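You operate a simulated robot arm through the tools that you are given. There is no shell and no other tool. Be economical: measure what you need, move in short steps, check, and stop when the job is done.

The job below is to be done with a simulated two-armed robot. You get a single attempt, and the scene is never put back.

JOB
Cap the vial in the capping block and stand it in the long grey rack.
Fine: grip it first; free the grip; well 3. Set down upright: what you pick out.

Only the result counts: the job must be done as asked and must still hold three seconds after the hand-in. Knocking over, shifting, dropping, spilling or breaking anything else fails it. A push-on lid holds only when it is set on centred and level and pressed home; a screw cap is set on level and turned clockwise until tight.

ROBOT AND FRAMES
Two 7-joint arms with two-finger parallel grippers on one trunk, hanging from a carriage that runs on a gantry, over the field with the corners [657, -1606], [657, 694], [-623, 694], [-623, -1606] (x, y) and turns from -286 to 401 degrees about z. Base frame: it is fixed where the carriage stands at the start and does not move with it; the origin is on the floor, on the carriage's upright axis, x ahead of it, y to its left, z up. Units: mm, degrees, N and s.
The left shoulder is at the start at [40, 173, 1297], the right one opposite. With the tool pointing down near the work surface each hand reaches from about 100 to 760 mm from the robot's upright axis, wherever it stands, measured 20 degrees to its own side. Places, roughly: grip slide [500, 200, 900]; well 3 of the long grey rack [500, 500, 900]. Payload 3.43 kg a hand.
The tool frame of a hand sits at the grasp point between the pads (the TCP): z along the fingers, y along the line on which they close. The tips reach 30 mm beyond it. Largest opening 94 mm; finger width 28, thickness 10; the body of the gripper, 50 by 96 mm, starts 55 mm behind the TCP.
Orientation is told as [roll, pitch, yaw] about the base's x, y, z axes, in that order, counted from this pose: with the fingers straight down and closing along the base's y, the tool's x points along the base's -x, its y along +y and its z along -z.

CONTROLS
- The arms move only by the tool step_arm. It takes "left_commands", "right_commands" or both (then of equal length, played together; a hand with none holds still); each is a list of rows, each a list of 6 numbers: the shift along the base's x, y, z in mm, then the turn, a rotation vector about the base's x, y, z in degrees. In form: [[x, y, z, ax, ay, az], ...]. A call has 1 to 12 rows; each row is the pose to reach, as a shift and turn from the pose commanded when the call began. "left_jaw" and "right_jaw" are, for a hand that has rows, the gripper command, from -1 (shut) to 1 (fully open), values between in proportion, set as the call begins (left out, the last holds). A row lasts 0.2 s, in which the tool goes at most 50 mm and 8.6 degrees; a call with a longer step from one row to the next is refused whole, and so is a gripper value outside its range. A pose out of reach is approached as far as the arm can. The call stops where the force on the tool passes 60 N (or 10 N more than at its start, if that is more) or the arm is blocked; 0.2 s more then pass. Each finger travels about 72 mm/s and halts on what it meets, pressing with about 30 N; the grip force reading is that of the motor and also rises with nothing between the fingers. The clock runs only during rows and for 0.2 s after the last one: add rows that repeat a pose to give the fingers time. The reply holds the time, the measured pose of the TCP, the force on the tool along the base axes, the opening and the grip force, in the units named above and with some noise, with the torque about the TCP (base axes, N m) and any sound that the robot's microphone picked up.
- Cameras (640 x 400 px; columns grow to the right, rows downward): "scene" is now at [221.7, 27.8, 1565.2]; the picture's right is [0.53, -0.85, 0.00], its down [-0.76, -0.48, -0.44] and it looks along [0.37, 0.23, -0.90] (base axes); focal length 266 px, centre (320, 200). "left" rides on the left gripper at [76, -14, -102] in its tool frame; the picture's right is [0.18, 0.98, 0.00], its down [-0.75, 0.14, -0.64] and it looks along [-0.63, 0.12, 0.77] (tool axes); focal length 243 px, centre (320, 200). "right" rides on the right gripper at [76, 14, -102] in its tool frame; the picture's right is [-0.18, 0.98, 0.00], its down [-0.75, -0.14, -0.64] and it looks along [-0.63, -0.12, 0.77] (tool axes); focal length 243 px, centre (320, 200). There is no depth. A picture from a camera that has moved, and an enlarged one, comes with that camera's place and axes in the base frame and with its lens. The place of the scene camera against the robot may be out by one fixed shift of up to 18 mm in any direction.
- camera(camera): a new picture of that camera. The clock stands still meanwhile.
- raise_lower(by): slides the trunk up (or, below 0, down) by that many mm; the arms and the scene camera ride with it, the base frame stays. It gives what a move gives, with no picture.
- steer(legs): drives the robot by 1 to 6 legs, each [ahead, left, turn to the left] in mm, mm and degrees, along the robot's own axes; the way and the turn of a leg run together, so that a leg with both is an arc; at most 1500 mm and 180 degrees a leg. The arms and the cameras ride along, it lands a little off, and it stops where it bumps. It keeps to its track: a leg is cut to what the track allows. It gives what a move gives.
- pan_tilt(pan, tilt): turns the head with the scene camera to pan (to the left, within 86 degrees either way) and tilt (down, from -29 to 69), counted from straight ahead of the robot. It gives what a move gives.
- enlarge(camera, box): a new picture of the part [left, top, right, bottom] of that camera's present view, enlarged. The clock stands still meanwhile.
- hand_in(): hands the job in; it is judged then, once.

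Work in short steps. Places have to be worked out from the pictures, the camera data and where the tool is seen: move nearer, look again, correct. Check each grasp and each placing, and mend what went wrong. You have 120 turns and 108 pictures in all, those below and enlarged ones among them. Open the grippers and draw the arms clear of the work before you hand the job in, unless the task says otherwise; then end with one line.

The tools are called after "Call:" as a command line: name --argument value ..., lists and objects as JSON in quotes. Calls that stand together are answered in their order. step_arm: Moves the arms, as the interface text tells. Its arguments: {"type":"object","properties":{"left_commands":{"type":"array","items":{"type":"array","items":{"type":"number"}}},"left_jaw":{"type":"number"},"right_commands":{"type":"array","items":{"type":"array","items":{"type":"number"}}},"right_jaw":{"type":"number"}},"required":[]} The other tools are called the same way: raise_lower (by) slides the trunk up or down; steer (legs) drives the base; pan_tilt (pan, tilt) turns the head that bears the scene camera; camera (camera) takes a picture; enlarge (camera, box) takes an enlarged picture of a part of a camera's view; hand_in () hands the job in.

At the start:

```text
clock: 0.0
left_tool_pos: [342.6, 357.1, 1198.9]
left_tcp_rot: [0.0, 0.0, 0.1]
left_force: [-0.1, 0.7, 0.0]
left_wrist_torque: [-0.01, 0.02, -0.01]
left_grip_width: 94.2
left_grasp_force: 0.0
right_tool_pos: [320.4, 21.0, 1242.1]
right_tcp_rot: [0.0, -0.1, -0.1]
right_force: [-0.4, 0.2, 0.3]
right_wrist_torque: [-0.04, 0.0, -0.01]
right_grip_width: 93.9
right_grasp_force: 0.1
trunk travel left (down, up): [-450.0, 331.0]
robot x, y, heading: [-0.2, -1.3, -0.0]
head pan, tilt: [32.0, 64.1]
```

scene: 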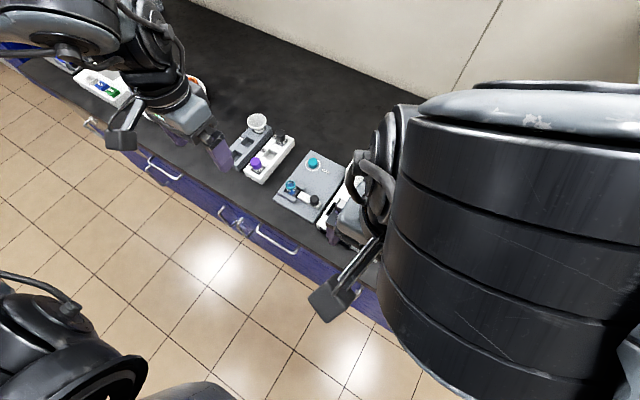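
right: 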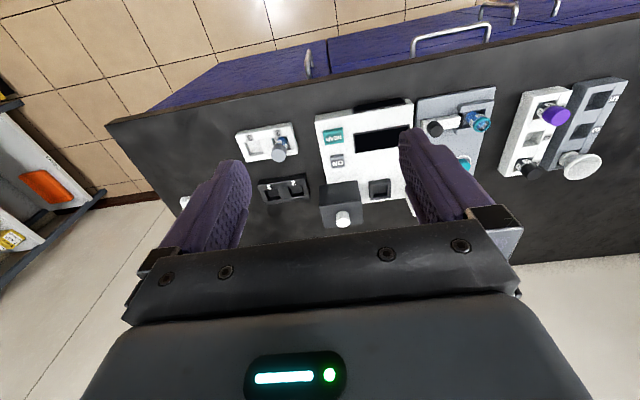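
left: 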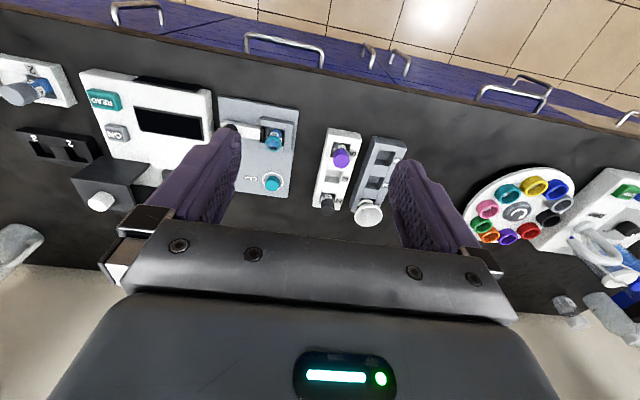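

The scene shows a capping block with a vial, a white rack, a grey rack and a carousel of caps. I look closer at each.

Call:
enlarge --camera "left" --box '[200, 80, 420, 240]'

Call:
enlarge --camera "scene" --box '[210, 90, 370, 240]'

Call:
enlarge --camera "left" --box '[440, 140, 640, 300]'

```text
2.50 times, centred on (310, 160) of left
camera zoom: at [266.6, 344.4, 1300.9], right [-0.18, 0.98, 0.0], down [0.75, 0.14, 0.64], along [0.63, 0.12, -0.77], focal length 606 px, centre (345, 300)
```

zoom: 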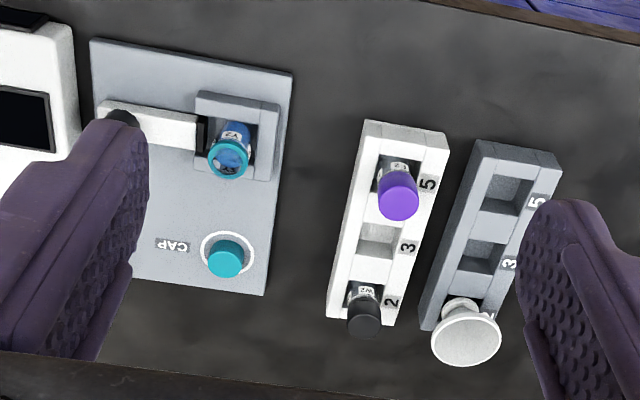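

```text
2.67 times, centred on (290, 165) of scene
camera zoom: at [221.7, 27.8, 1565.2], right [0.53, -0.85, 0.0], down [-0.76, -0.48, -0.44], along [0.37, 0.23, -0.9], focal length 709 px, centre (400, 293)
```

zoom: 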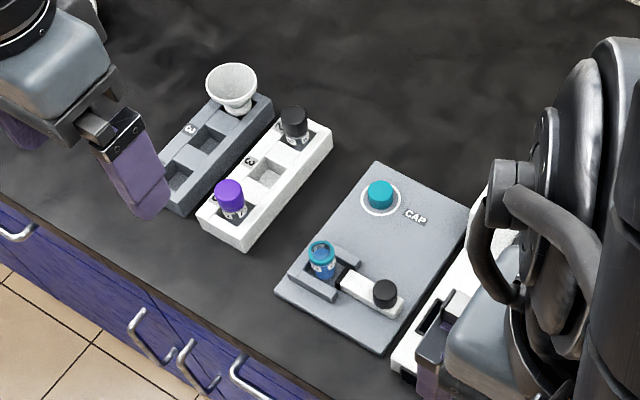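

```text
2.50 times, centred on (540, 220) of left
camera zoom: at [266.6, 344.4, 1300.9], right [-0.18, 0.98, 0.0], down [0.75, 0.14, 0.64], along [0.63, 0.12, -0.77], focal length 606 px, centre (-230, 150)
```

zoom: 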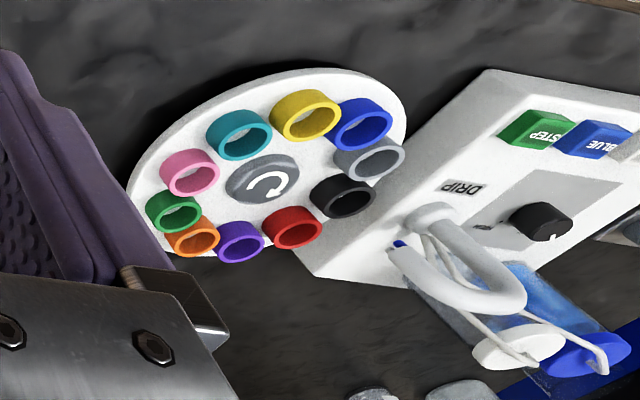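

I lower the left hand over the work to see the block closely.

Call:
step_arm --left_commands '[[15, -15, -40, 0, 0, 0], [30, -35, -75, 0, 0, 0], [40, -57, -110, 0, 0, 0]]'

Call:
camera --camera "left"

```text
clock: 0.8
left_tool_pos: [383.3, 298.9, 1088.5]
left_tcp_rot: [-0.1, -0.2, 0.0]
left_force: [-0.1, -0.5, 0.6]
left_wrist_torque: [0.01, 0.02, 0.0]
left_grip_width: 94.0
left_grasp_force: 0.1
right_tool_pos: [319.5, 19.5, 1242.8]
right_tcp_rot: [0.0, 0.0, 0.0]
right_force: [-0.1, -0.6, 0.6]
right_wrist_torque: [0.02, -0.01, -0.02]
right_grip_width: 93.9
right_grasp_force: 0.0
trunk travel left (down, up): [-450.0, 331.0]
robot x, y, heading: [-2.9, -0.1, -0.0]
head pan, tilt: [32.0, 64.1]
```

```text
101 pictures are left
camera left: at [305.8, 286.3, 1190.8], right [-0.18, 0.98, 0.0], down [0.75, 0.14, 0.64], along [0.63, 0.12, -0.77], focal length 243 px, centre (320, 200)
```

left: 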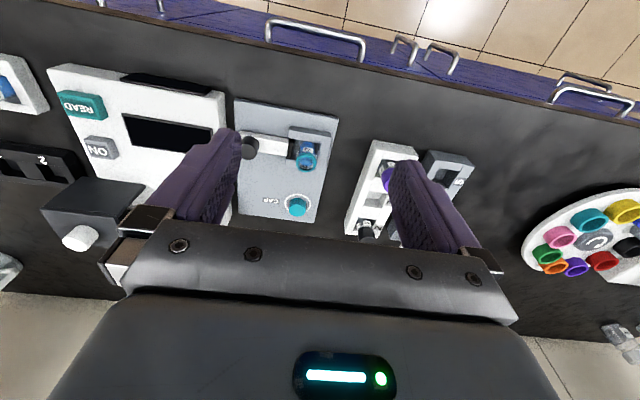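

Call:
enlarge --camera "left" --box '[225, 90, 345, 230]'

Call:
enlarge --camera "scene" --box '[220, 100, 360, 230]'

```text
2.86 times, centred on (285, 160) of left
camera zoom: at [305.8, 286.3, 1190.8], right [-0.18, 0.98, 0.0], down [0.75, 0.14, 0.64], along [0.63, 0.12, -0.77], focal length 693 px, centre (420, 314)
```

zoom: 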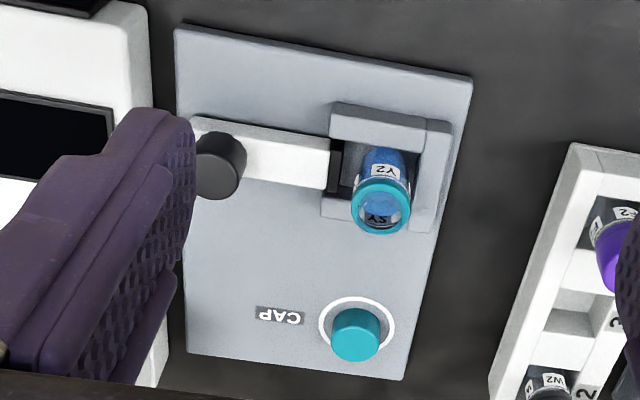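

```text
3.08 times, centred on (290, 165) of scene
camera zoom: at [221.8, 27.4, 1565.3], right [0.53, -0.85, 0.0], down [-0.76, -0.48, -0.44], along [0.37, 0.23, -0.9], focal length 818 px, centre (412, 308)
```

zoom: 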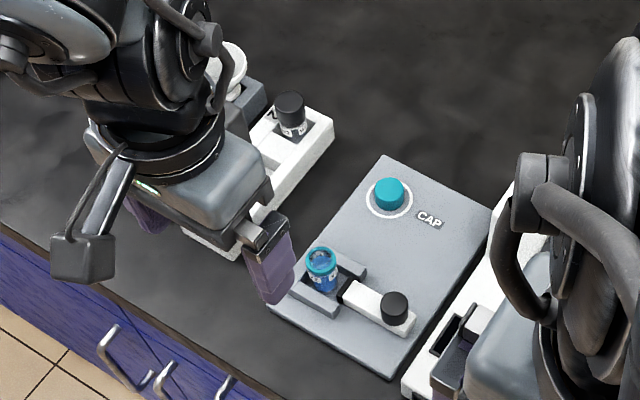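

Estimated: vial rim ≈ (478, 301, 905), knob ≈ (486, 222, 890), cap ≈ (590, 300, 875). I come lower for a better measurement.

Call:
step_arm --left_commands '[[15, -10, -40, 0, 0, 0], [28, -25, -80, 0, 0, 0], [28, -35, -108, 0, 0, 0]]'

Call:
camera --camera "left"

```text
clock: 1.6
left_tool_pos: [411.1, 266.2, 980.6]
left_tcp_rot: [-0.1, -0.1, 0.0]
left_force: [0.0, 0.1, 0.6]
left_wrist_torque: [-0.01, 0.0, 0.01]
left_grip_width: 93.9
left_grasp_force: 0.1
right_tool_pos: [319.4, 20.5, 1242.5]
right_tcp_rot: [0.1, 0.0, 0.0]
right_force: [0.1, 0.5, 1.0]
right_wrist_torque: [-0.02, 0.04, 0.01]
right_grip_width: 94.1
right_grasp_force: 0.1
trunk travel left (down, up): [-450.0, 331.0]
robot x, y, heading: [-0.3, 1.5, -0.2]
head pan, tilt: [32.0, 64.1]
```

```text
98 pictures are left
camera left: at [334.2, 251.7, 1081.9], right [-0.18, 0.98, 0.0], down [0.75, 0.14, 0.64], along [0.63, 0.12, -0.77], focal length 243 px, centre (320, 200)
```

left: 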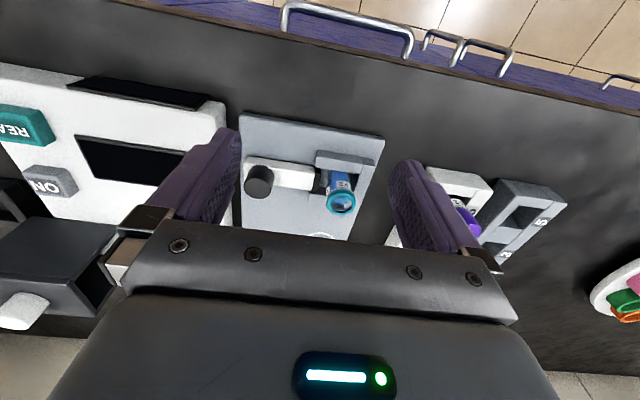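

Call:
enlarge --camera "left" --box '[225, 105, 395, 245]'

```text
2.86 times, centred on (310, 175) of left
camera zoom: at [334.2, 251.7, 1081.9], right [-0.18, 0.98, 0.0], down [0.75, 0.14, 0.64], along [0.63, 0.12, -0.77], focal length 693 px, centre (349, 271)
```

zoom: 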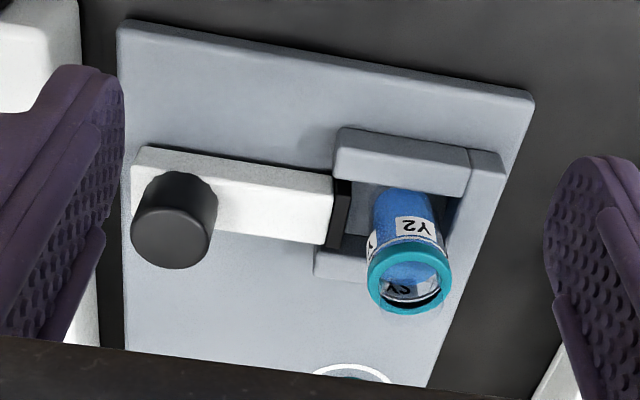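

Vial rim ≈ (482, 301, 902), knob top ≈ (487, 219, 888). I turn the hand 90° so the fingers pass on the knob's ±x sides, and move over it.

Call:
step_arm --left_commands '[[7, -4, 0, 0, 0, 8.2], [14, -8, 0, 0, 0, 16.4], [21, -12, 0, 0, 0, 24.6], [28, -16, 0, 0, 0, 32.8], [35, -20, 0, 0, 0, 41], [42, -24, 0, 0, 0, 49.2], [49, -29, 0, 0, 0, 57.4], [56, -34, 0, 0, 0, 65.6], [63, -39, 0, 0, 0, 73.8], [70, -43, 0, 0, 0, 82], [76, -47, 0, 0, 0, 90]]'

Call:
camera --camera "left"

Call:
camera --camera "scene"

```text
clock: 4.0
left_tool_pos: [580.1, 549.5, 1133.6]
left_tcp_rot: [0.4, 0.5, 87.8]
left_force: [-0.3, 0.9, -0.1]
left_wrist_torque: [-0.06, -0.02, 0.02]
left_grip_width: 94.1
left_grasp_force: 0.1
left hand out of reach, approached as far as the arm can: row 3, 4, 5, 6, 7, 8, 9, 10, 11
right_tool_pos: [320.1, 21.1, 1242.2]
right_tcp_rot: [0.0, 0.0, 0.1]
right_force: [1.0, -1.0, 0.9]
right_wrist_torque: [0.0, 0.01, 0.03]
right_grip_width: 93.7
right_grasp_force: 0.0
trunk travel left (down, up): [-450.0, 331.0]
robot x, y, heading: [5.3, -3.5, -0.2]
head pan, tilt: [32.0, 64.1]
```

```text
96 pictures are left
camera left: at [592.0, 474.6, 1236.1], right [-0.99, -0.15, 0.01], down [-0.11, 0.76, 0.64], along [-0.1, 0.63, -0.77], focal length 243 px, centre (320, 200)
```

left: 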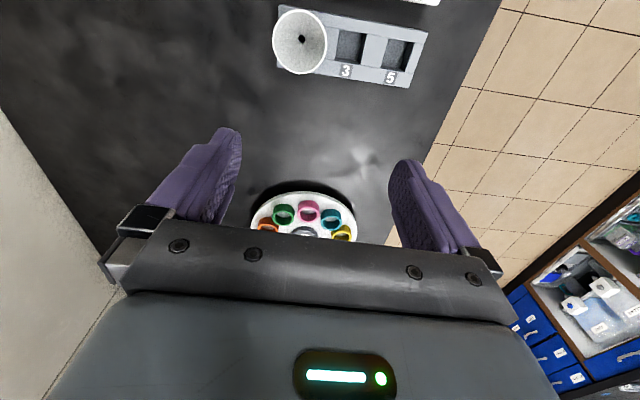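

```text
95 pictures are left
camera scene: at [221.7, 28.0, 1565.3], right [0.53, -0.85, 0.0], down [-0.76, -0.48, -0.44], along [0.37, 0.23, -0.9], focal length 266 px, centre (320, 200)
```

scene: 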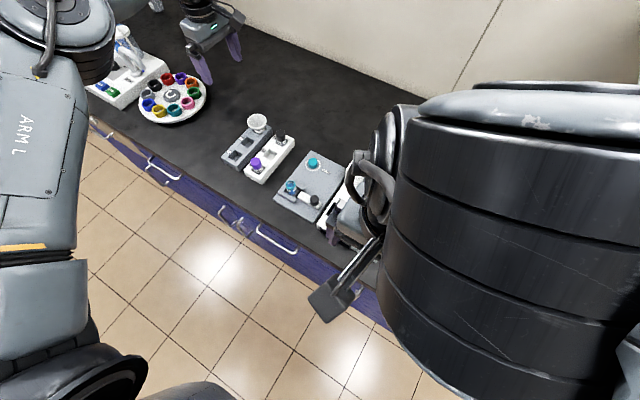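

The +90° turn ran out of reach and the hand swung away (nothing touched). I test where the commanded pose sits, turning back a little at height.

Call:
step_arm --left_commands '[[0, 0, 10, 0, 0, -8], [0, 0, 10, 0, 0, -16]]'

```text
clock: 4.6
left_tool_pos: [580.3, 553.7, 1145.3]
left_tcp_rot: [0.0, 0.1, 73.8]
left_force: [-0.5, -0.6, 0.7]
left_wrist_torque: [-0.01, 0.01, 0.01]
left_grip_width: 94.2
left_grasp_force: 0.1
right_tool_pos: [320.3, 21.1, 1242.3]
right_tcp_rot: [0.0, 0.0, 0.0]
right_force: [0.1, -0.4, -0.2]
right_wrist_torque: [-0.01, -0.01, -0.03]
right_grip_width: 94.1
right_grasp_force: 0.1
trunk travel left (down, up): [-450.0, 331.0]
robot x, y, heading: [1.6, -1.7, 0.0]
head pan, tilt: [32.0, 64.1]
```

Commanded pose equals the actual one. I turn back to yaw 0 while moving back above the block at height.

Call:
step_arm --left_commands '[[-10, -20, 0, 0, 0, -8.2], [-20, -40, 0, 0, 0, -16.4], [-35, -60, 0, 0, 0, -24.6], [-50, -80, 0, 0, 0, -32.8], [-65, -100, 0, 0, 0, -41], [-80, -130, 0, 0, 0, -49.2], [-95, -160, 0, 0, 0, -57.4], [-110, -190, 0, 0, 0, -65.6], [-130, -220, 0, 0, 0, -73.8], [-145, -250, 0, 0, 0, -73.8]]'

```text
clock: 6.8
left_tool_pos: [435.4, 307.0, 1148.6]
left_tcp_rot: [0.0, 0.0, 0.0]
left_force: [1.1, -0.1, 0.0]
left_wrist_torque: [0.0, -0.02, 0.0]
left_grip_width: 94.2
left_grasp_force: 0.1
right_tool_pos: [319.2, 20.0, 1242.1]
right_tcp_rot: [0.0, 0.0, 0.0]
right_force: [0.0, 0.5, -0.2]
right_wrist_torque: [-0.01, 0.02, 0.02]
right_grip_width: 94.2
right_grasp_force: 0.2
trunk travel left (down, up): [-450.0, 331.0]
robot x, y, heading: [0.2, -3.1, -0.1]
head pan, tilt: [32.0, 64.1]
```

Now I test the yaw range in the other direction, in place at this height.

Call:
step_arm --left_commands '[[0, 0, 0, 0, 0, -8], [0, 0, 0, 0, 0, -16], [0, 0, 0, 0, 0, -24], [0, 0, 0, 0, 0, -32], [0, 0, 0, 0, 0, -40], [0, 0, 0, 0, 0, -48], [0, 0, 0, 0, 0, -56], [0, 0, 0, 0, 0, -64], [0, 0, 0, 0, 0, -72], [0, 0, 0, 0, 0, -80], [0, 0, 0, 0, 0, -88]]'

```text
clock: 9.2
left_tool_pos: [435.6, 308.2, 1149.2]
left_tcp_rot: [0.0, 0.1, -88.0]
left_force: [0.6, 0.8, 0.1]
left_wrist_torque: [-0.01, 0.0, 0.01]
left_grip_width: 94.0
left_grasp_force: 0.0
right_tool_pos: [319.2, 19.8, 1242.4]
right_tcp_rot: [-0.1, 0.0, 0.0]
right_force: [0.4, 0.7, 0.2]
right_wrist_torque: [0.01, 0.0, 0.0]
right_grip_width: 94.2
right_grasp_force: 0.1
trunk travel left (down, up): [-450.0, 331.0]
robot x, y, heading: [1.8, -0.8, -0.0]
head pan, tilt: [32.0, 64.1]
```

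Yaw −88° works. I move over the knob at z ≈ 1000 for a look.

Call:
step_arm --left_commands '[[13, -22, -37, 0, 0, -2], [26, -44, -74, 0, 0, -2], [39, -66, -111, 0, 0, -2], [51, -89, -149, 0, 0, -2]]'

Call:
camera --camera "left"

```text
clock: 10.2
left_tool_pos: [486.5, 218.9, 999.8]
left_tcp_rot: [0.0, 0.0, -89.8]
left_force: [0.8, -1.5, 0.2]
left_wrist_torque: [-0.02, 0.03, 0.01]
left_grip_width: 93.7
left_grasp_force: 0.0
right_tool_pos: [320.3, 20.8, 1243.9]
right_tcp_rot: [-0.1, -0.1, -0.1]
right_force: [-0.7, 0.0, 0.5]
right_wrist_torque: [-0.01, -0.02, 0.0]
right_grip_width: 94.4
right_grasp_force: 0.1
trunk travel left (down, up): [-450.0, 331.0]
robot x, y, heading: [4.2, 0.9, 0.1]
head pan, tilt: [32.0, 64.1]
```

```text
94 pictures are left
camera left: at [471.5, 294.8, 1101.7], right [0.98, 0.19, 0.0], down [0.14, -0.75, 0.64], along [0.12, -0.63, -0.77], focal length 243 px, centre (320, 200)
```

left: 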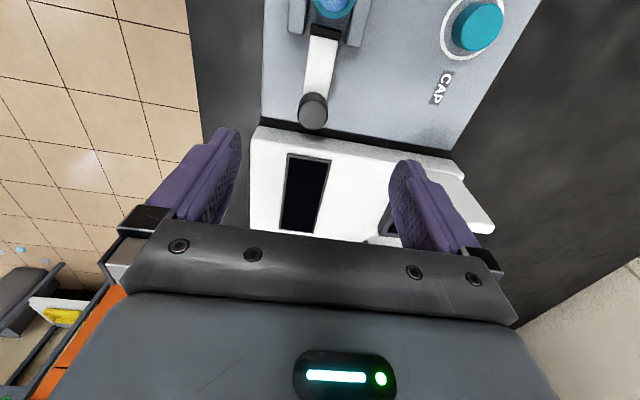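

Call:
enlarge --camera "left" --box '[240, 0, 400, 140]'

```text
2.86 times, centred on (320, 70) of left
camera zoom: at [471.5, 294.8, 1101.7], right [0.98, 0.19, 0.0], down [0.14, -0.75, 0.64], along [0.12, -0.63, -0.77], focal length 693 px, centre (320, 571)
```

zoom: 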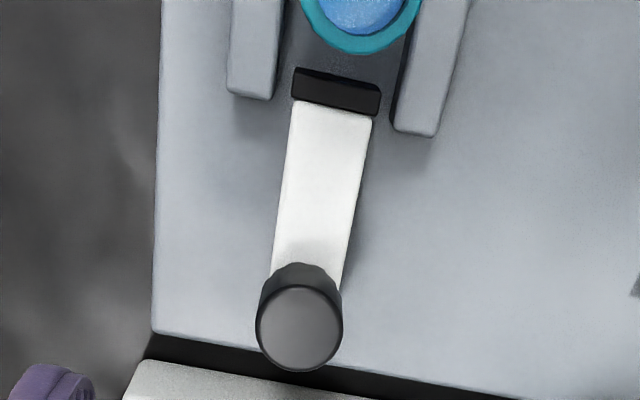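

Knob refined to ≈ (481, 216), bar parallel to y. I descend around the knob.

Call:
step_arm --left_commands '[[-5, -3, -40, 0, 0, 0], [-5, -3, -75, 0, 0, 0], [-5, -3, -97, 0, 0, 0]]'

Call:
camera --camera "left"

```text
clock: 11.0
left_tool_pos: [458.5, 246.7, 938.0]
left_tcp_rot: [0.0, 0.0, -89.8]
left_force: [-0.8, 0.6, 0.3]
left_wrist_torque: [-0.04, -0.01, 0.0]
left_grip_width: 93.8
left_grasp_force: 0.0
left hand out of reach, approached as far as the arm can: row 1, 2, 3
right_tool_pos: [320.4, 20.7, 1242.0]
right_tcp_rot: [0.0, 0.0, 0.1]
right_force: [0.5, -0.5, -0.6]
right_wrist_torque: [-0.03, 0.02, -0.01]
right_grip_width: 94.0
right_grasp_force: 0.0
trunk travel left (down, up): [-450.0, 331.0]
robot x, y, heading: [1.7, 0.0, -0.1]
head pan, tilt: [32.0, 64.1]
```

```text
92 pictures are left
camera left: at [443.4, 323.7, 1039.9], right [0.98, 0.19, 0.0], down [0.14, -0.75, 0.64], along [0.12, -0.63, -0.77], focal length 243 px, centre (320, 200)
```

left: 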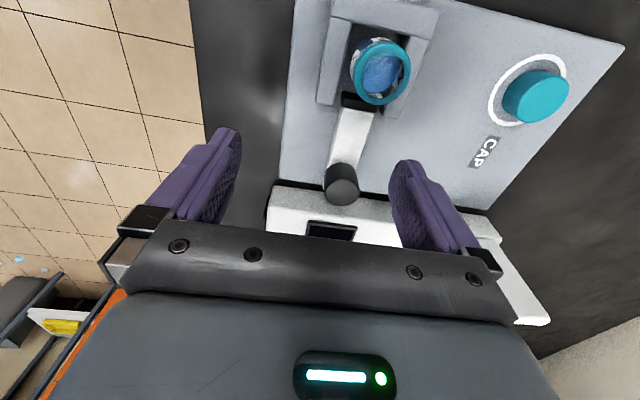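

Reach runs out at this trunk height with yaw −90°. I raise the trunk 120 mm (arms ride up safely) and try again from there.

Call:
raise_lower --by 120

Call:
step_arm --left_commands '[[10, -15, -30, 0, 0, 0], [23, -31, -60, 0, 0, 0], [23, -31, -90, 0, 0, 0]]'

```text
clock: 12.5
left_tool_pos: [459.3, 246.2, 1059.5]
left_tcp_rot: [0.1, 0.0, -89.7]
left_force: [-0.3, 0.6, -0.4]
left_wrist_torque: [-0.01, -0.01, -0.02]
left_grip_width: 94.2
left_grasp_force: 0.1
right_tool_pos: [319.4, 20.8, 1363.1]
right_tcp_rot: [0.0, -0.1, 0.1]
right_force: [0.1, 0.4, 0.0]
right_wrist_torque: [0.01, 0.0, -0.01]
right_grip_width: 94.3
right_grasp_force: 0.0
trunk travel left (down, up): [-570.0, 211.0]
robot x, y, heading: [-0.2, 0.6, -0.2]
head pan, tilt: [32.0, 64.1]
```

```text
clock: 13.3
left_tool_pos: [446.9, 261.4, 1038.9]
left_tcp_rot: [0.1, -0.2, -89.8]
left_force: [0.7, 0.0, 0.0]
left_wrist_torque: [-0.02, 0.03, -0.01]
left_grip_width: 94.0
left_grasp_force: 0.1
left hand out of reach, approached as far as the arm can: row 1, 2, 3
right_tool_pos: [320.0, 20.5, 1362.7]
right_tcp_rot: [0.0, -0.1, -0.1]
right_force: [-0.1, 0.7, 0.4]
right_wrist_torque: [0.0, 0.02, -0.02]
right_grip_width: 93.8
right_grasp_force: 0.0
trunk travel left (down, up): [-570.0, 211.0]
robot x, y, heading: [-1.1, -1.6, -0.1]
head pan, tilt: [32.0, 64.1]
```

Raising makes it worse, so the limit is relative to the shoulder; I lift the hand and lower the trunk instead.

Call:
step_arm --left_commands '[[0, 0, 45, 0, 0, 0], [0, 0, 90, 0, 0, 0], [0, 0, 135, 0, 0, 0], [0, 0, 180, 0, 0, 0]]'

Call:
raise_lower --by -210

Call:
step_arm --left_commands '[[17, -22, 0, 0, 0, 0], [34, -45, -10, 0, 0, 0]]'

```text
clock: 14.3
left_tool_pos: [447.6, 260.2, 1220.4]
left_tcp_rot: [0.1, -0.1, -89.8]
left_force: [-0.1, 0.0, -0.3]
left_wrist_torque: [0.03, -0.03, 0.04]
left_grip_width: 93.6
left_grasp_force: 0.0
right_tool_pos: [319.3, 20.9, 1363.1]
right_tcp_rot: [0.0, 0.0, 0.0]
right_force: [0.1, 0.2, 0.3]
right_wrist_torque: [0.02, 0.02, 0.03]
right_grip_width: 94.0
right_grasp_force: 0.0
trunk travel left (down, up): [-570.0, 211.0]
robot x, y, heading: [1.3, -2.5, -0.2]
head pan, tilt: [32.0, 64.1]
```

```text
clock: 16.6
left_tool_pos: [446.5, 259.4, 1009.4]
left_tcp_rot: [-0.1, -0.1, -89.8]
left_force: [0.3, -0.1, 0.4]
left_wrist_torque: [-0.01, 0.01, -0.03]
left_grip_width: 93.8
left_grasp_force: 0.0
right_tool_pos: [318.4, 20.6, 1153.3]
right_tcp_rot: [-0.1, 0.0, 0.0]
right_force: [1.1, -0.3, -0.4]
right_wrist_torque: [-0.02, 0.0, -0.01]
right_grip_width: 94.2
right_grasp_force: 0.1
trunk travel left (down, up): [-360.0, 421.0]
robot x, y, heading: [0.4, 2.3, 0.2]
head pan, tilt: [32.0, 64.1]
```

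```text
clock: 17.1
left_tool_pos: [482.0, 214.9, 1000.1]
left_tcp_rot: [0.1, -0.1, -89.8]
left_force: [0.1, -0.1, 0.1]
left_wrist_torque: [0.02, 0.0, -0.01]
left_grip_width: 94.1
left_grasp_force: 0.1
right_tool_pos: [320.2, 19.2, 1154.3]
right_tcp_rot: [0.0, 0.0, 0.0]
right_force: [-0.3, 0.5, 0.6]
right_wrist_torque: [0.01, 0.0, -0.01]
right_grip_width: 94.0
right_grasp_force: 0.0
trunk travel left (down, up): [-360.0, 421.0]
robot x, y, heading: [-2.8, 2.0, 0.0]
head pan, tilt: [32.0, 64.1]
```

Reached. I lower the trunk 45 mm more for margin (tips stay above the knob), then look.

Call:
raise_lower --by -50

Call:
camera --camera "left"

```text
clock: 18.1
left_tool_pos: [481.9, 215.0, 951.0]
left_tcp_rot: [0.1, -0.1, -89.8]
left_force: [-0.1, -0.2, 0.5]
left_wrist_torque: [0.01, 0.02, -0.01]
left_grip_width: 94.0
left_grasp_force: 0.0
right_tool_pos: [319.8, 21.2, 1102.9]
right_tcp_rot: [0.1, 0.0, -0.1]
right_force: [0.0, 0.1, 0.1]
right_wrist_torque: [0.02, 0.0, -0.03]
right_grip_width: 93.9
right_grasp_force: 0.0
trunk travel left (down, up): [-310.0, 471.0]
robot x, y, heading: [0.1, 1.7, 0.1]
head pan, tilt: [32.0, 64.1]
```

```text
91 pictures are left
camera left: at [466.6, 292.2, 1051.4], right [0.98, 0.19, 0.0], down [0.14, -0.75, 0.64], along [0.12, -0.63, -0.77], focal length 243 px, centre (320, 200)
```

left: 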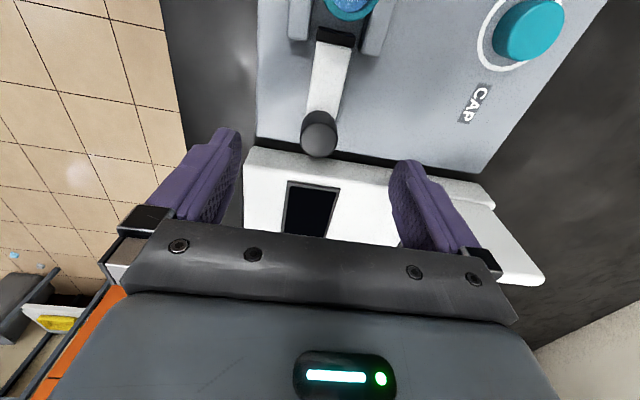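

Knob at ≈ (481.6, 214): centred. I descend to z ≈ 904 and close on it.

Call:
step_arm --left_commands '[[0, 0, -24, 0, 0, 0], [0, 0, -47, 0, 0, 0]]'

Call:
enlarge --camera "left" --box '[200, 60, 440, 240]'

```text
clock: 18.7
left_tool_pos: [481.9, 215.8, 903.0]
left_tcp_rot: [0.2, -0.1, -89.8]
left_force: [-0.6, 0.0, -0.4]
left_wrist_torque: [0.01, 0.03, -0.03]
left_grip_width: 94.2
left_grasp_force: 0.0
right_tool_pos: [319.8, 20.2, 1103.5]
right_tcp_rot: [0.0, 0.0, 0.0]
right_force: [0.3, -0.1, -0.3]
right_wrist_torque: [0.02, -0.02, 0.02]
right_grip_width: 93.9
right_grasp_force: 0.0
trunk travel left (down, up): [-310.0, 471.0]
robot x, y, heading: [-1.7, -0.4, 0.1]
head pan, tilt: [32.0, 64.1]
```

```text
2.22 times, centred on (320, 150) of left
camera zoom: at [466.6, 292.1, 1004.6], right [0.98, 0.19, 0.0], down [0.14, -0.75, 0.64], along [0.12, -0.63, -0.76], focal length 539 px, centre (320, 311)
```

zoom: 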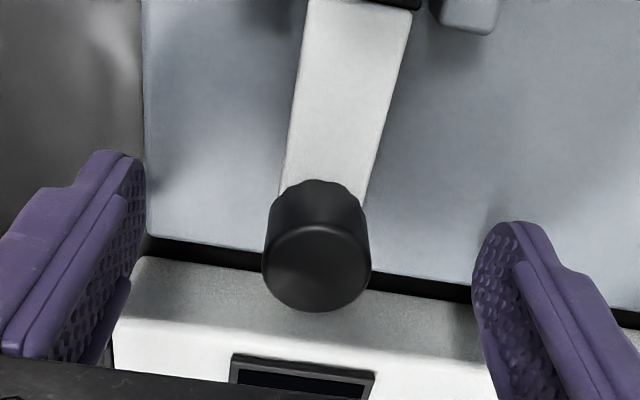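

Centred between the pads; I close.

Call:
step_arm --left_commands '[[0, 0, 0, 0, 0, 0], [0, 0, 0, 0, 0, 0], [0, 0, 0, 0, 0, 0], [0, 0, 0, 0, 0, 0]]' --left_jaw -1

```text
clock: 19.7
left_tool_pos: [480.3, 216.4, 903.4]
left_tcp_rot: [-0.2, -0.1, -89.8]
left_force: [-5.9, 0.9, 1.9]
left_wrist_torque: [0.1, -0.23, 0.0]
left_grip_width: 25.3
left_grasp_force: 45.3
right_tool_pos: [318.9, 20.9, 1102.9]
right_tcp_rot: [-0.1, 0.0, 0.0]
right_force: [-0.3, 0.4, -0.3]
right_wrist_torque: [0.0, 0.03, 0.0]
right_grip_width: 93.9
right_grasp_force: 0.0
trunk travel left (down, up): [-310.0, 471.0]
robot x, y, heading: [1.6, -4.5, -0.1]
head pan, tilt: [32.0, 64.1]
```

Knob gripped (25.3 mm). I slide it slowly toward +y.

Call:
step_arm --left_commands '[[-1, 2, 0, 0, 0, 0], [-1, 4, 0, 0, 0, 0], [-1, 6, 0, 0, 0, 0], [-1, 8, 0, 0, 0, 0]]'

Call:
enlarge --camera "left" --box '[220, 0, 440, 180]'

```text
clock: 20.7
left_tool_pos: [481.0, 225.3, 903.2]
left_tcp_rot: [0.0, 0.0, -89.8]
left_force: [-0.3, 6.5, 0.0]
left_wrist_torque: [-0.76, 0.27, -0.15]
left_grip_width: 25.4
left_grasp_force: 45.0
right_tool_pos: [319.5, 22.7, 1101.5]
right_tcp_rot: [0.0, 0.0, 0.2]
right_force: [0.0, -0.7, 0.4]
right_wrist_torque: [-0.03, -0.01, 0.0]
right_grip_width: 93.7
right_grasp_force: 0.1
trunk travel left (down, up): [-310.0, 471.0]
robot x, y, heading: [-1.6, 0.5, 0.3]
head pan, tilt: [32.0, 64.1]
```

```text
2.22 times, centred on (330, 90) of left
camera zoom: at [465.0, 302.5, 1004.4], right [0.98, 0.19, 0.0], down [0.14, -0.75, 0.64], along [0.12, -0.63, -0.77], focal length 539 px, centre (298, 444)
```

zoom: 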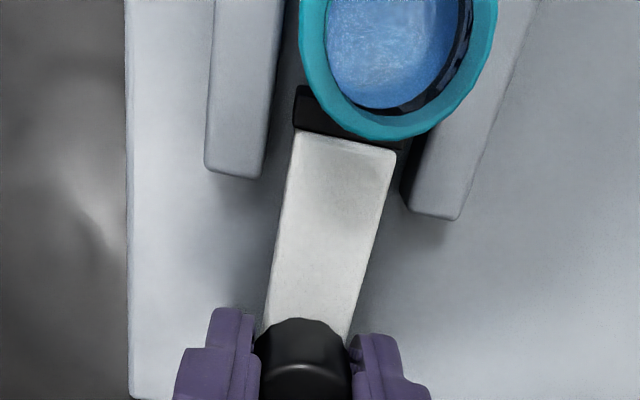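

The bar slides with ~6 N friction. I continue until it meets the vial.

Call:
step_arm --left_commands '[[0, 1.5, 0, 0, 0, 0], [0, 3, 0, 0, 0, 0], [0, 4.5, 0, 0, 0, 0], [0, 6, 0, 0, 0, 0]]'

```text
clock: 21.7
left_tool_pos: [480.2, 228.9, 902.7]
left_tcp_rot: [0.0, -0.2, -89.9]
left_force: [-2.0, -1.1, 4.2]
left_wrist_torque: [0.31, 0.3, 0.01]
left_grip_width: 25.3
left_grasp_force: 44.6
right_tool_pos: [320.2, 20.2, 1103.0]
right_tcp_rot: [0.0, 0.0, 0.0]
right_force: [-0.6, 0.8, 0.1]
right_wrist_torque: [0.0, -0.03, 0.02]
right_grip_width: 94.4
right_grasp_force: 0.0
trunk travel left (down, up): [-310.0, 471.0]
robot x, y, heading: [-4.2, 1.0, -0.2]
head pan, tilt: [32.0, 64.1]
```

Call:
step_arm --left_commands '[[0, 1.5, 0, 0, 0, 0], [0, 3, 0, 0, 0, 0], [0, 4.5, 0, 0, 0, 0], [0, 6, 0, 0, 0, 0]]'

Call:
enlarge --camera "left" --box '[220, 0, 440, 180]'

```text
clock: 22.7
left_tool_pos: [480.3, 229.1, 902.3]
left_tcp_rot: [0.1, -0.5, -90.0]
left_force: [-5.9, -17.4, 9.8]
left_wrist_torque: [-0.7, 0.35, -0.18]
left_grip_width: 25.1
left_grasp_force: 45.0
right_tool_pos: [320.3, 16.3, 1101.8]
right_tcp_rot: [-0.2, 0.0, 0.0]
right_force: [-0.3, -0.4, -0.2]
right_wrist_torque: [0.0, 0.0, 0.04]
right_grip_width: 94.2
right_grasp_force: 0.0
trunk travel left (down, up): [-310.0, 471.0]
robot x, y, heading: [-2.6, -1.1, -0.2]
head pan, tilt: [32.0, 64.1]
```

```text
2.22 times, centred on (330, 90) of left
camera zoom: at [465.4, 306.3, 1003.7], right [0.98, 0.18, 0.0], down [0.14, -0.75, 0.65], along [0.12, -0.64, -0.76], focal length 539 px, centre (298, 444)
```

zoom: 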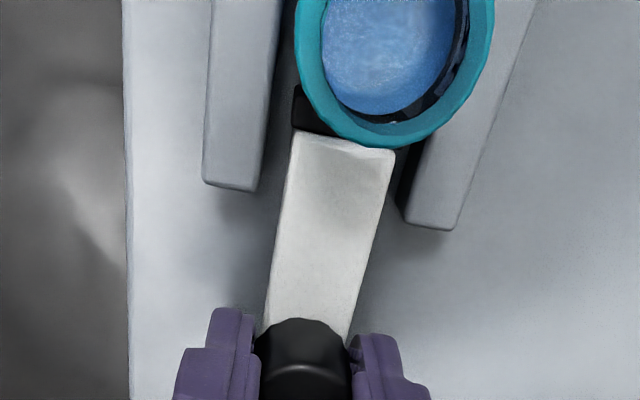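

Resistance (17 N) and no travel: it is at the vial. I press slightly more to be sure it is tight.

Call:
step_arm --left_commands '[[0, 2, 0, 0, 0, 0], [0, 4, 0, 0, 0, 0], [0, 4, 0, 0, 0, 0]]'

```text
clock: 23.5
left_tool_pos: [480.3, 228.2, 903.3]
left_tcp_rot: [0.2, -1.0, -90.1]
left_force: [-10.4, -28.4, 18.1]
left_wrist_torque: [-0.95, 0.46, -0.12]
left_grip_width: 25.2
left_grasp_force: 45.5
right_tool_pos: [319.1, 16.0, 1103.4]
right_tcp_rot: [-0.3, -0.1, 0.0]
right_force: [-0.6, -0.5, -0.2]
right_wrist_torque: [0.01, -0.02, 0.0]
right_grip_width: 94.0
right_grasp_force: 0.0
trunk travel left (down, up): [-310.0, 471.0]
robot x, y, heading: [2.1, 1.6, 0.2]
head pan, tilt: [32.0, 64.1]
```

Firmly home. I relax the push, open and rise.

Call:
step_arm --left_commands '[[0, -4, 0, 0, 0, 0], [0, -8, 0, 0, 0, 0]]'

Call:
step_arm --left_commands '[[0, 0, 0, 0, 0, 0], [0, 0, 0, 0, 0, 0], [0, 0, 0, 0, 0, 0], [0, 0, 30, 0, 0, 0], [0, 0, 60, 0, 0, 0], [0, 0, 95, 0, 0, 0]]' --left_jaw 0.3

Call:
camera --camera "left"

```text
clock: 24.1
left_tool_pos: [479.7, 229.8, 900.7]
left_tcp_rot: [0.1, -0.3, -89.8]
left_force: [-9.1, -12.9, 20.1]
left_wrist_torque: [-1.29, 0.4, 0.06]
left_grip_width: 25.4
left_grasp_force: 45.0
right_tool_pos: [319.3, 18.4, 1102.1]
right_tcp_rot: [0.0, 0.0, 0.1]
right_force: [0.0, -0.3, 0.1]
right_wrist_torque: [0.0, -0.01, -0.01]
right_grip_width: 93.9
right_grasp_force: 0.1
trunk travel left (down, up): [-310.0, 471.0]
robot x, y, heading: [-0.2, 2.2, 0.1]
head pan, tilt: [32.0, 64.1]
```

```text
clock: 25.5
left_tool_pos: [480.1, 231.6, 997.6]
left_tcp_rot: [0.0, 0.0, -89.9]
left_force: [0.4, 0.3, 1.1]
left_wrist_torque: [0.01, 0.0, 0.01]
left_grip_width: 61.1
left_grasp_force: 0.1
right_tool_pos: [319.8, 21.6, 1103.6]
right_tcp_rot: [0.0, 0.0, 0.1]
right_force: [0.5, 0.5, -0.4]
right_wrist_torque: [0.01, -0.04, 0.01]
right_grip_width: 94.1
right_grasp_force: 0.0
trunk travel left (down, up): [-310.0, 471.0]
robot x, y, heading: [-2.6, 2.1, 0.1]
head pan, tilt: [32.0, 64.1]
```

```text
87 pictures are left
camera left: at [465.7, 308.6, 1099.8], right [0.98, 0.19, 0.0], down [0.14, -0.75, 0.64], along [0.12, -0.63, -0.77], focal length 243 px, centre (320, 200)
```

left: 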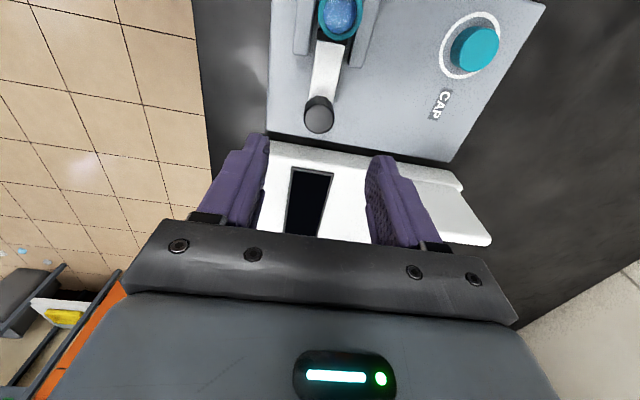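

The slide is in (knob at y ≈ 229). Now the cap at ≈ (598, 302): I move above it turning back to yaw 0.

Call:
step_arm --left_commands '[[10, 5, 10, 0, 0, 8.2], [20, 10, 10, 0, 0, 16.4], [30, 18, 10, 0, 0, 24.6], [40, 26, 10, 0, 0, 32.8], [50, 34, 10, 0, 0, 41], [60, 42, 10, 0, 0, 49.2], [70, 50, 10, 0, 0, 57.4], [80, 58, 10, 0, 0, 65.6], [90, 64, 10, 0, 0, 73.8], [95, 70, 10, 0, 0, 82], [95, 70, 10, 0, 0, 90]]' --left_jaw 1

Call:
camera --camera "left"

```text
clock: 27.9
left_tool_pos: [573.8, 301.6, 1008.0]
left_tcp_rot: [0.1, -0.1, 0.4]
left_force: [0.1, 0.5, -0.1]
left_wrist_torque: [-0.02, 0.02, -0.01]
left_grip_width: 94.1
left_grasp_force: 0.0
right_tool_pos: [320.0, 21.6, 1102.5]
right_tcp_rot: [-0.1, 0.0, 0.0]
right_force: [0.8, -0.7, -0.1]
right_wrist_torque: [0.02, -0.03, -0.01]
right_grip_width: 93.6
right_grasp_force: 0.1
trunk travel left (down, up): [-310.0, 471.0]
robot x, y, heading: [0.4, -1.4, 0.2]
head pan, tilt: [32.0, 64.1]
```

```text
86 pictures are left
camera left: at [498.6, 287.3, 1109.4], right [-0.19, 0.98, 0.0], down [0.75, 0.15, 0.64], along [0.63, 0.12, -0.77], focal length 243 px, centre (320, 200)
```

left: 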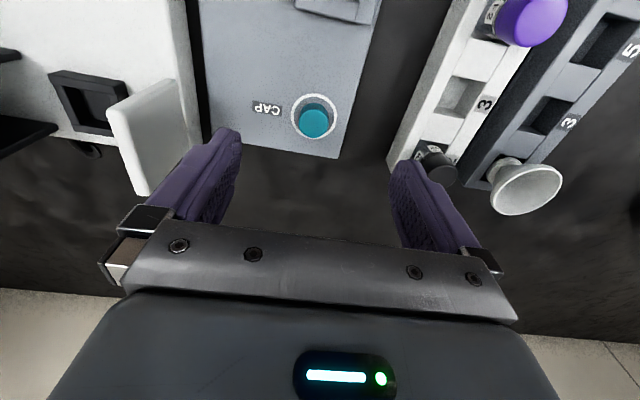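

Call:
enlarge --camera "left" --box '[270, 70, 360, 150]'

Call:
enlarge --camera "left" --box '[400, 60, 600, 220]'

```text
5.00 times, centred on (315, 110) of left
camera zoom: at [498.6, 287.3, 1109.4], right [-0.19, 0.98, 0.0], down [0.75, 0.15, 0.64], along [0.63, 0.12, -0.77], focal length 1213 px, centre (345, 650)
```

zoom: 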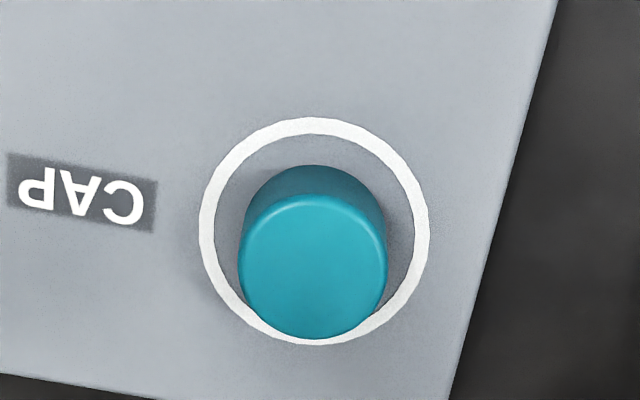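

```text
2.50 times, centred on (500, 140) of left
camera zoom: at [498.6, 287.3, 1109.4], right [-0.19, 0.98, 0.0], down [0.75, 0.15, 0.64], along [0.63, 0.12, -0.77], focal length 606 px, centre (-130, 350)
```

zoom: 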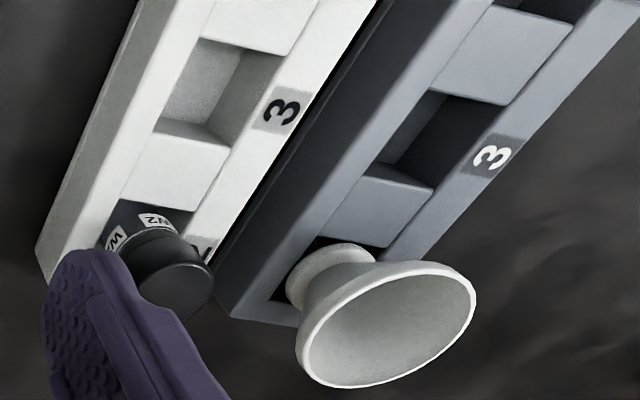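

Cap ≈ (595, 299.5), top ≈ 873, Ø≈29, on plate z ≈ 855. Before taking it I test the clockwise turning range above the vial, at a safe height.

Call:
step_arm --left_commands '[[-30, 0, 0, 0, 0, -8], [-60, 0, 0, 0, 0, -16], [-92, 0, 0, 0, 0, -24], [-92, 0, -20, 0, 0, -32], [-92, 0, -40, 0, 0, -40], [-92, 0, -50, 0, 0, -48], [-92, 0, -50, 0, 0, -56], [-92, 0, -50, 0, 0, -64], [-92, 0, -50, 0, 0, -72], [-92, 0, -50, 0, 0, -80], [-92, 0, -50, 0, 0, -88], [-92, 0, -50, 0, 0, -96]]'

Call:
step_arm --left_commands '[[0, 0, 0, 0, 0, -8], [0, 0, 0, 0, 0, -16], [0, 0, 0, 0, 0, -24], [0, 0, 0, 0, 0, -32], [0, 0, 0, 0, 0, -40]]'

Call:
camera --camera "left"

```text
clock: 30.5
left_tool_pos: [484.3, 300.9, 957.6]
left_tcp_rot: [0.0, -0.1, -95.8]
left_force: [0.1, 0.2, 0.3]
left_wrist_torque: [-0.01, 0.02, 0.03]
left_grip_width: 93.8
left_grasp_force: 0.1
right_tool_pos: [320.4, 19.8, 1102.4]
right_tcp_rot: [0.1, 0.0, 0.0]
right_force: [-0.7, 0.0, 0.5]
right_wrist_torque: [-0.06, 0.0, 0.0]
right_grip_width: 93.9
right_grasp_force: 0.0
trunk travel left (down, up): [-310.0, 471.0]
robot x, y, heading: [-0.8, 0.5, 0.2]
head pan, tilt: [32.0, 64.1]
```

```text
clock: 31.7
left_tool_pos: [482.7, 301.8, 958.4]
left_tcp_rot: [0.1, -0.1, -135.9]
left_force: [-1.0, -0.2, 0.1]
left_wrist_torque: [-0.01, -0.04, 0.02]
left_grip_width: 94.2
left_grasp_force: 0.0
right_tool_pos: [319.6, 19.8, 1102.3]
right_tcp_rot: [0.0, 0.0, -0.1]
right_force: [0.2, 0.7, -0.3]
right_wrist_torque: [-0.02, 0.03, 0.0]
right_grip_width: 94.1
right_grasp_force: 0.1
trunk travel left (down, up): [-310.0, 471.0]
robot x, y, heading: [-2.1, 1.9, -0.1]
head pan, tilt: [32.0, 64.1]
```

```text
83 pictures are left
camera left: at [527.9, 364.9, 1059.2], right [0.82, -0.58, 0.0], down [-0.44, -0.62, 0.64], along [-0.37, -0.53, -0.77], focal length 243 px, centre (320, 200)
```

left: 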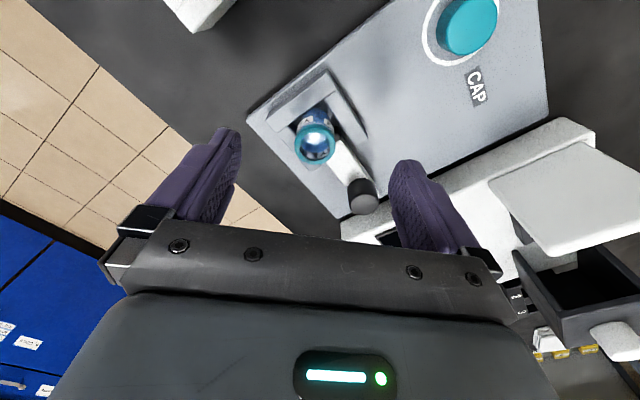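

Call:
enlarge --camera "left" --box '[255, 90, 375, 210]'

```text
3.33 times, centred on (315, 150) of left
camera zoom: at [527.9, 364.9, 1059.2], right [0.82, -0.58, 0.0], down [-0.44, -0.62, 0.64], along [-0.37, -0.53, -0.77], focal length 809 px, centre (337, 367)
```

zoom: 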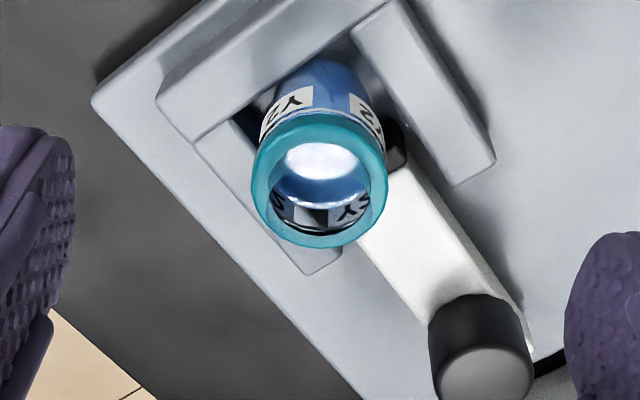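

Call:
enlarge --camera "left" --box '[290, 115, 340, 165]'

```text
8.00 times, centred on (315, 140) of left
camera zoom: at [527.9, 364.9, 1059.2], right [0.82, -0.58, 0.0], down [-0.44, -0.62, 0.64], along [-0.37, -0.53, -0.77], focal length 1941 px, centre (360, 680)
```

zoom: 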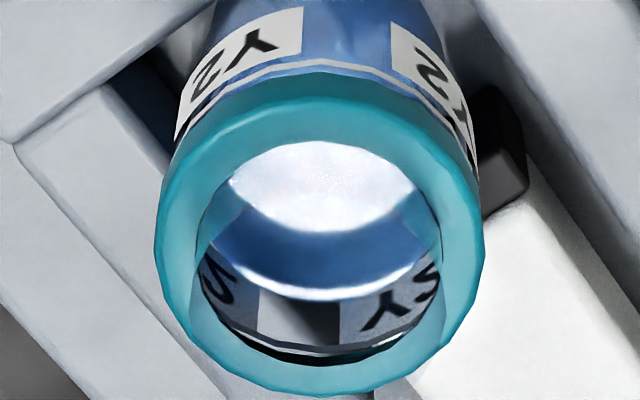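

Vial rim refined to ≈ (479.2, 300.5, 906). The clockwise range to −136° is fine; I go back to yaw 0 above the cap.

Call:
step_arm --left_commands '[[0, 0, 10, 0, 0, 8.4], [0, 0, 10, 0, 0, 16.8], [0, 0, 10, 0, 0, 25.2], [0, 0, 10, 0, 0, 33.6], [0, 0, 10, 0, 0, 42], [0, 0, 10, 0, 0, 50.4], [0, 0, 10, 0, 0, 58.8], [0, 0, 10, 0, 0, 67.2], [0, 0, 10, 0, 0, 75.6]]'

Call:
step_arm --left_commands '[[30, 0, 0, 0, 0, 8.4], [60, 0, 0, 0, 0, 16.8], [90, 0, 0, 0, 0, 25.2], [112, -2, 0, 0, 0, 33.6], [112, -2, -10, 0, 0, 42], [112, -2, -20, 0, 0, 50.4], [112, -2, -30, 0, 0, 58.8], [112, -2, -30, 0, 0, 60.3]]'

Call:
camera --camera "left"

```text
clock: 33.7
left_tool_pos: [481.9, 301.3, 967.4]
left_tcp_rot: [0.2, -0.1, -60.1]
left_force: [0.1, -0.1, -0.1]
left_wrist_torque: [0.04, 0.02, -0.01]
left_grip_width: 93.9
left_grasp_force: 0.0
right_tool_pos: [321.0, 20.5, 1102.4]
right_tcp_rot: [-0.1, 0.0, 0.0]
right_force: [-0.5, 1.2, -0.3]
right_wrist_torque: [0.04, -0.01, 0.0]
right_grip_width: 94.3
right_grasp_force: 0.0
trunk travel left (down, up): [-310.0, 471.0]
robot x, y, heading: [1.2, -1.7, 0.1]
head pan, tilt: [32.0, 64.1]
```

```text
clock: 35.5
left_tool_pos: [587.0, 304.0, 939.3]
left_tcp_rot: [-0.1, -0.2, 0.1]
left_force: [-0.5, 0.8, 0.6]
left_wrist_torque: [0.02, 0.01, 0.01]
left_grip_width: 93.9
left_grasp_force: 0.0
left hand out of reach, approached as far as the arm can: row 4, 5, 6, 7, 8
right_tool_pos: [319.6, 20.9, 1101.6]
right_tcp_rot: [0.1, 0.0, 0.0]
right_force: [-0.3, -0.3, -0.5]
right_wrist_torque: [0.0, 0.04, -0.02]
right_grip_width: 94.2
right_grasp_force: 0.0
trunk travel left (down, up): [-310.0, 471.0]
robot x, y, heading: [-3.1, 0.7, -0.1]
head pan, tilt: [32.0, 64.1]
```

```text
80 pictures are left
camera left: at [510.1, 288.9, 1040.4], right [-0.19, 0.98, 0.0], down [0.75, 0.14, 0.65], along [0.63, 0.12, -0.76], focal length 243 px, centre (320, 200)
```

left: 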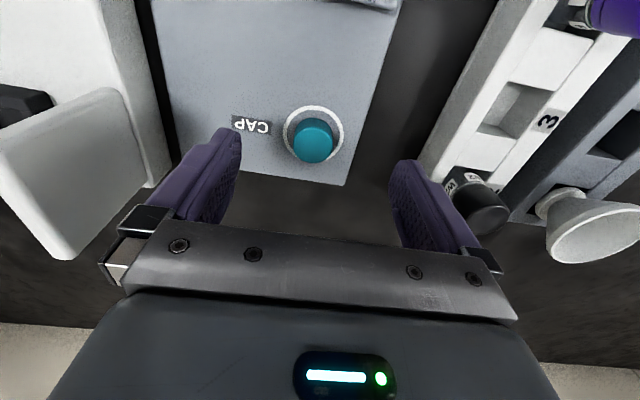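

Yaw 0 is at the edge of reach here; I use yaw −35° instead, over the cap at (594.5, 300).

Call:
step_arm --left_commands '[[0, 0, 5, 0, 0, -8.5], [0, 0, 5, 0, 0, -17], [2, -1, 5, 0, 0, -25.5], [5, -2, 5, 0, 0, -34], [7.5, -4, 5, 0, 0, -35]]'

Call:
enlarge --camera "left" --box '[200, 80, 440, 240]'

```text
clock: 36.7
left_tool_pos: [587.2, 303.2, 944.6]
left_tcp_rot: [0.1, -0.4, -35.0]
left_force: [0.2, -0.3, 0.4]
left_wrist_torque: [-0.01, 0.0, -0.02]
left_grip_width: 94.1
left_grasp_force: 0.1
left hand out of reach, approached as far as the arm can: row 4, 5
right_tool_pos: [320.4, 20.1, 1102.9]
right_tcp_rot: [0.0, -0.1, -0.1]
right_force: [0.2, -0.1, -0.5]
right_wrist_torque: [-0.01, -0.01, -0.01]
right_grip_width: 94.1
right_grasp_force: 0.1
trunk travel left (down, up): [-310.0, 471.0]
robot x, y, heading: [-0.6, -0.9, 0.1]
head pan, tilt: [32.0, 64.1]
```

```text
2.50 times, centred on (320, 160) of left
camera zoom: at [516.4, 335.2, 1046.6], right [0.41, 0.91, 0.0], down [0.7, -0.32, 0.65], along [0.59, -0.27, -0.76], focal length 606 px, centre (320, 300)
```

zoom: 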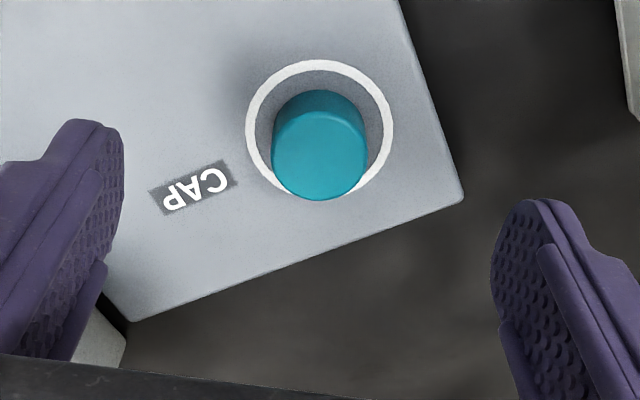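

The limit is outward distance; I drive the robot 60 mm ahead (hand stays above everything).

Call:
steer --legs '[[60, 0, 0]]'

Call:
step_arm --left_commands '[[-25, -1, 0, 0, 0, 0], [-52, -3, 0, 0, 0, 0]]'

Call:
enlarge --camera "left" --box '[200, 80, 440, 240]'

```text
clock: 37.6
left_tool_pos: [648.5, 302.2, 945.5]
left_tcp_rot: [0.1, -0.3, -34.9]
left_force: [0.0, -0.3, 0.7]
left_wrist_torque: [0.04, 0.03, 0.03]
left_grip_width: 94.0
left_grasp_force: 0.1
right_tool_pos: [380.7, 20.7, 1103.2]
right_tcp_rot: [0.0, -0.2, -0.1]
right_force: [1.0, -0.2, 0.8]
right_wrist_torque: [-0.01, 0.02, 0.03]
right_grip_width: 93.9
right_grasp_force: 0.0
trunk travel left (down, up): [-310.0, 471.0]
robot x, y, heading: [56.6, -1.8, -0.1]
head pan, tilt: [32.0, 64.1]
```

```text
clock: 38.2
left_tool_pos: [593.4, 300.2, 943.6]
left_tcp_rot: [0.0, -0.1, -35.0]
left_force: [0.3, 0.6, 0.3]
left_wrist_torque: [0.02, 0.0, 0.0]
left_grip_width: 94.0
left_grasp_force: 0.1
right_tool_pos: [378.1, 21.1, 1102.8]
right_tcp_rot: [0.0, 0.0, 0.0]
right_force: [0.1, 0.1, -0.8]
right_wrist_torque: [0.01, -0.01, 0.01]
right_grip_width: 94.1
right_grasp_force: 0.1
trunk travel left (down, up): [-310.0, 471.0]
robot x, y, heading: [60.0, -0.7, 0.1]
head pan, tilt: [32.0, 64.1]
```

```text
2.50 times, centred on (320, 160) of left
camera zoom: at [523.0, 332.3, 1046.3], right [0.41, 0.91, 0.0], down [0.7, -0.31, 0.65], along [0.59, -0.27, -0.76], focal length 606 px, centre (320, 300)
```

zoom: 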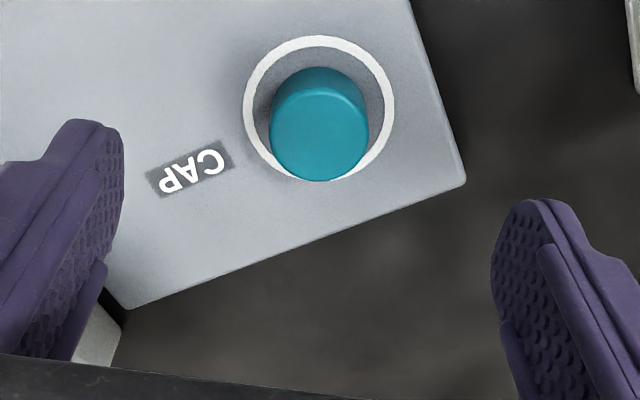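

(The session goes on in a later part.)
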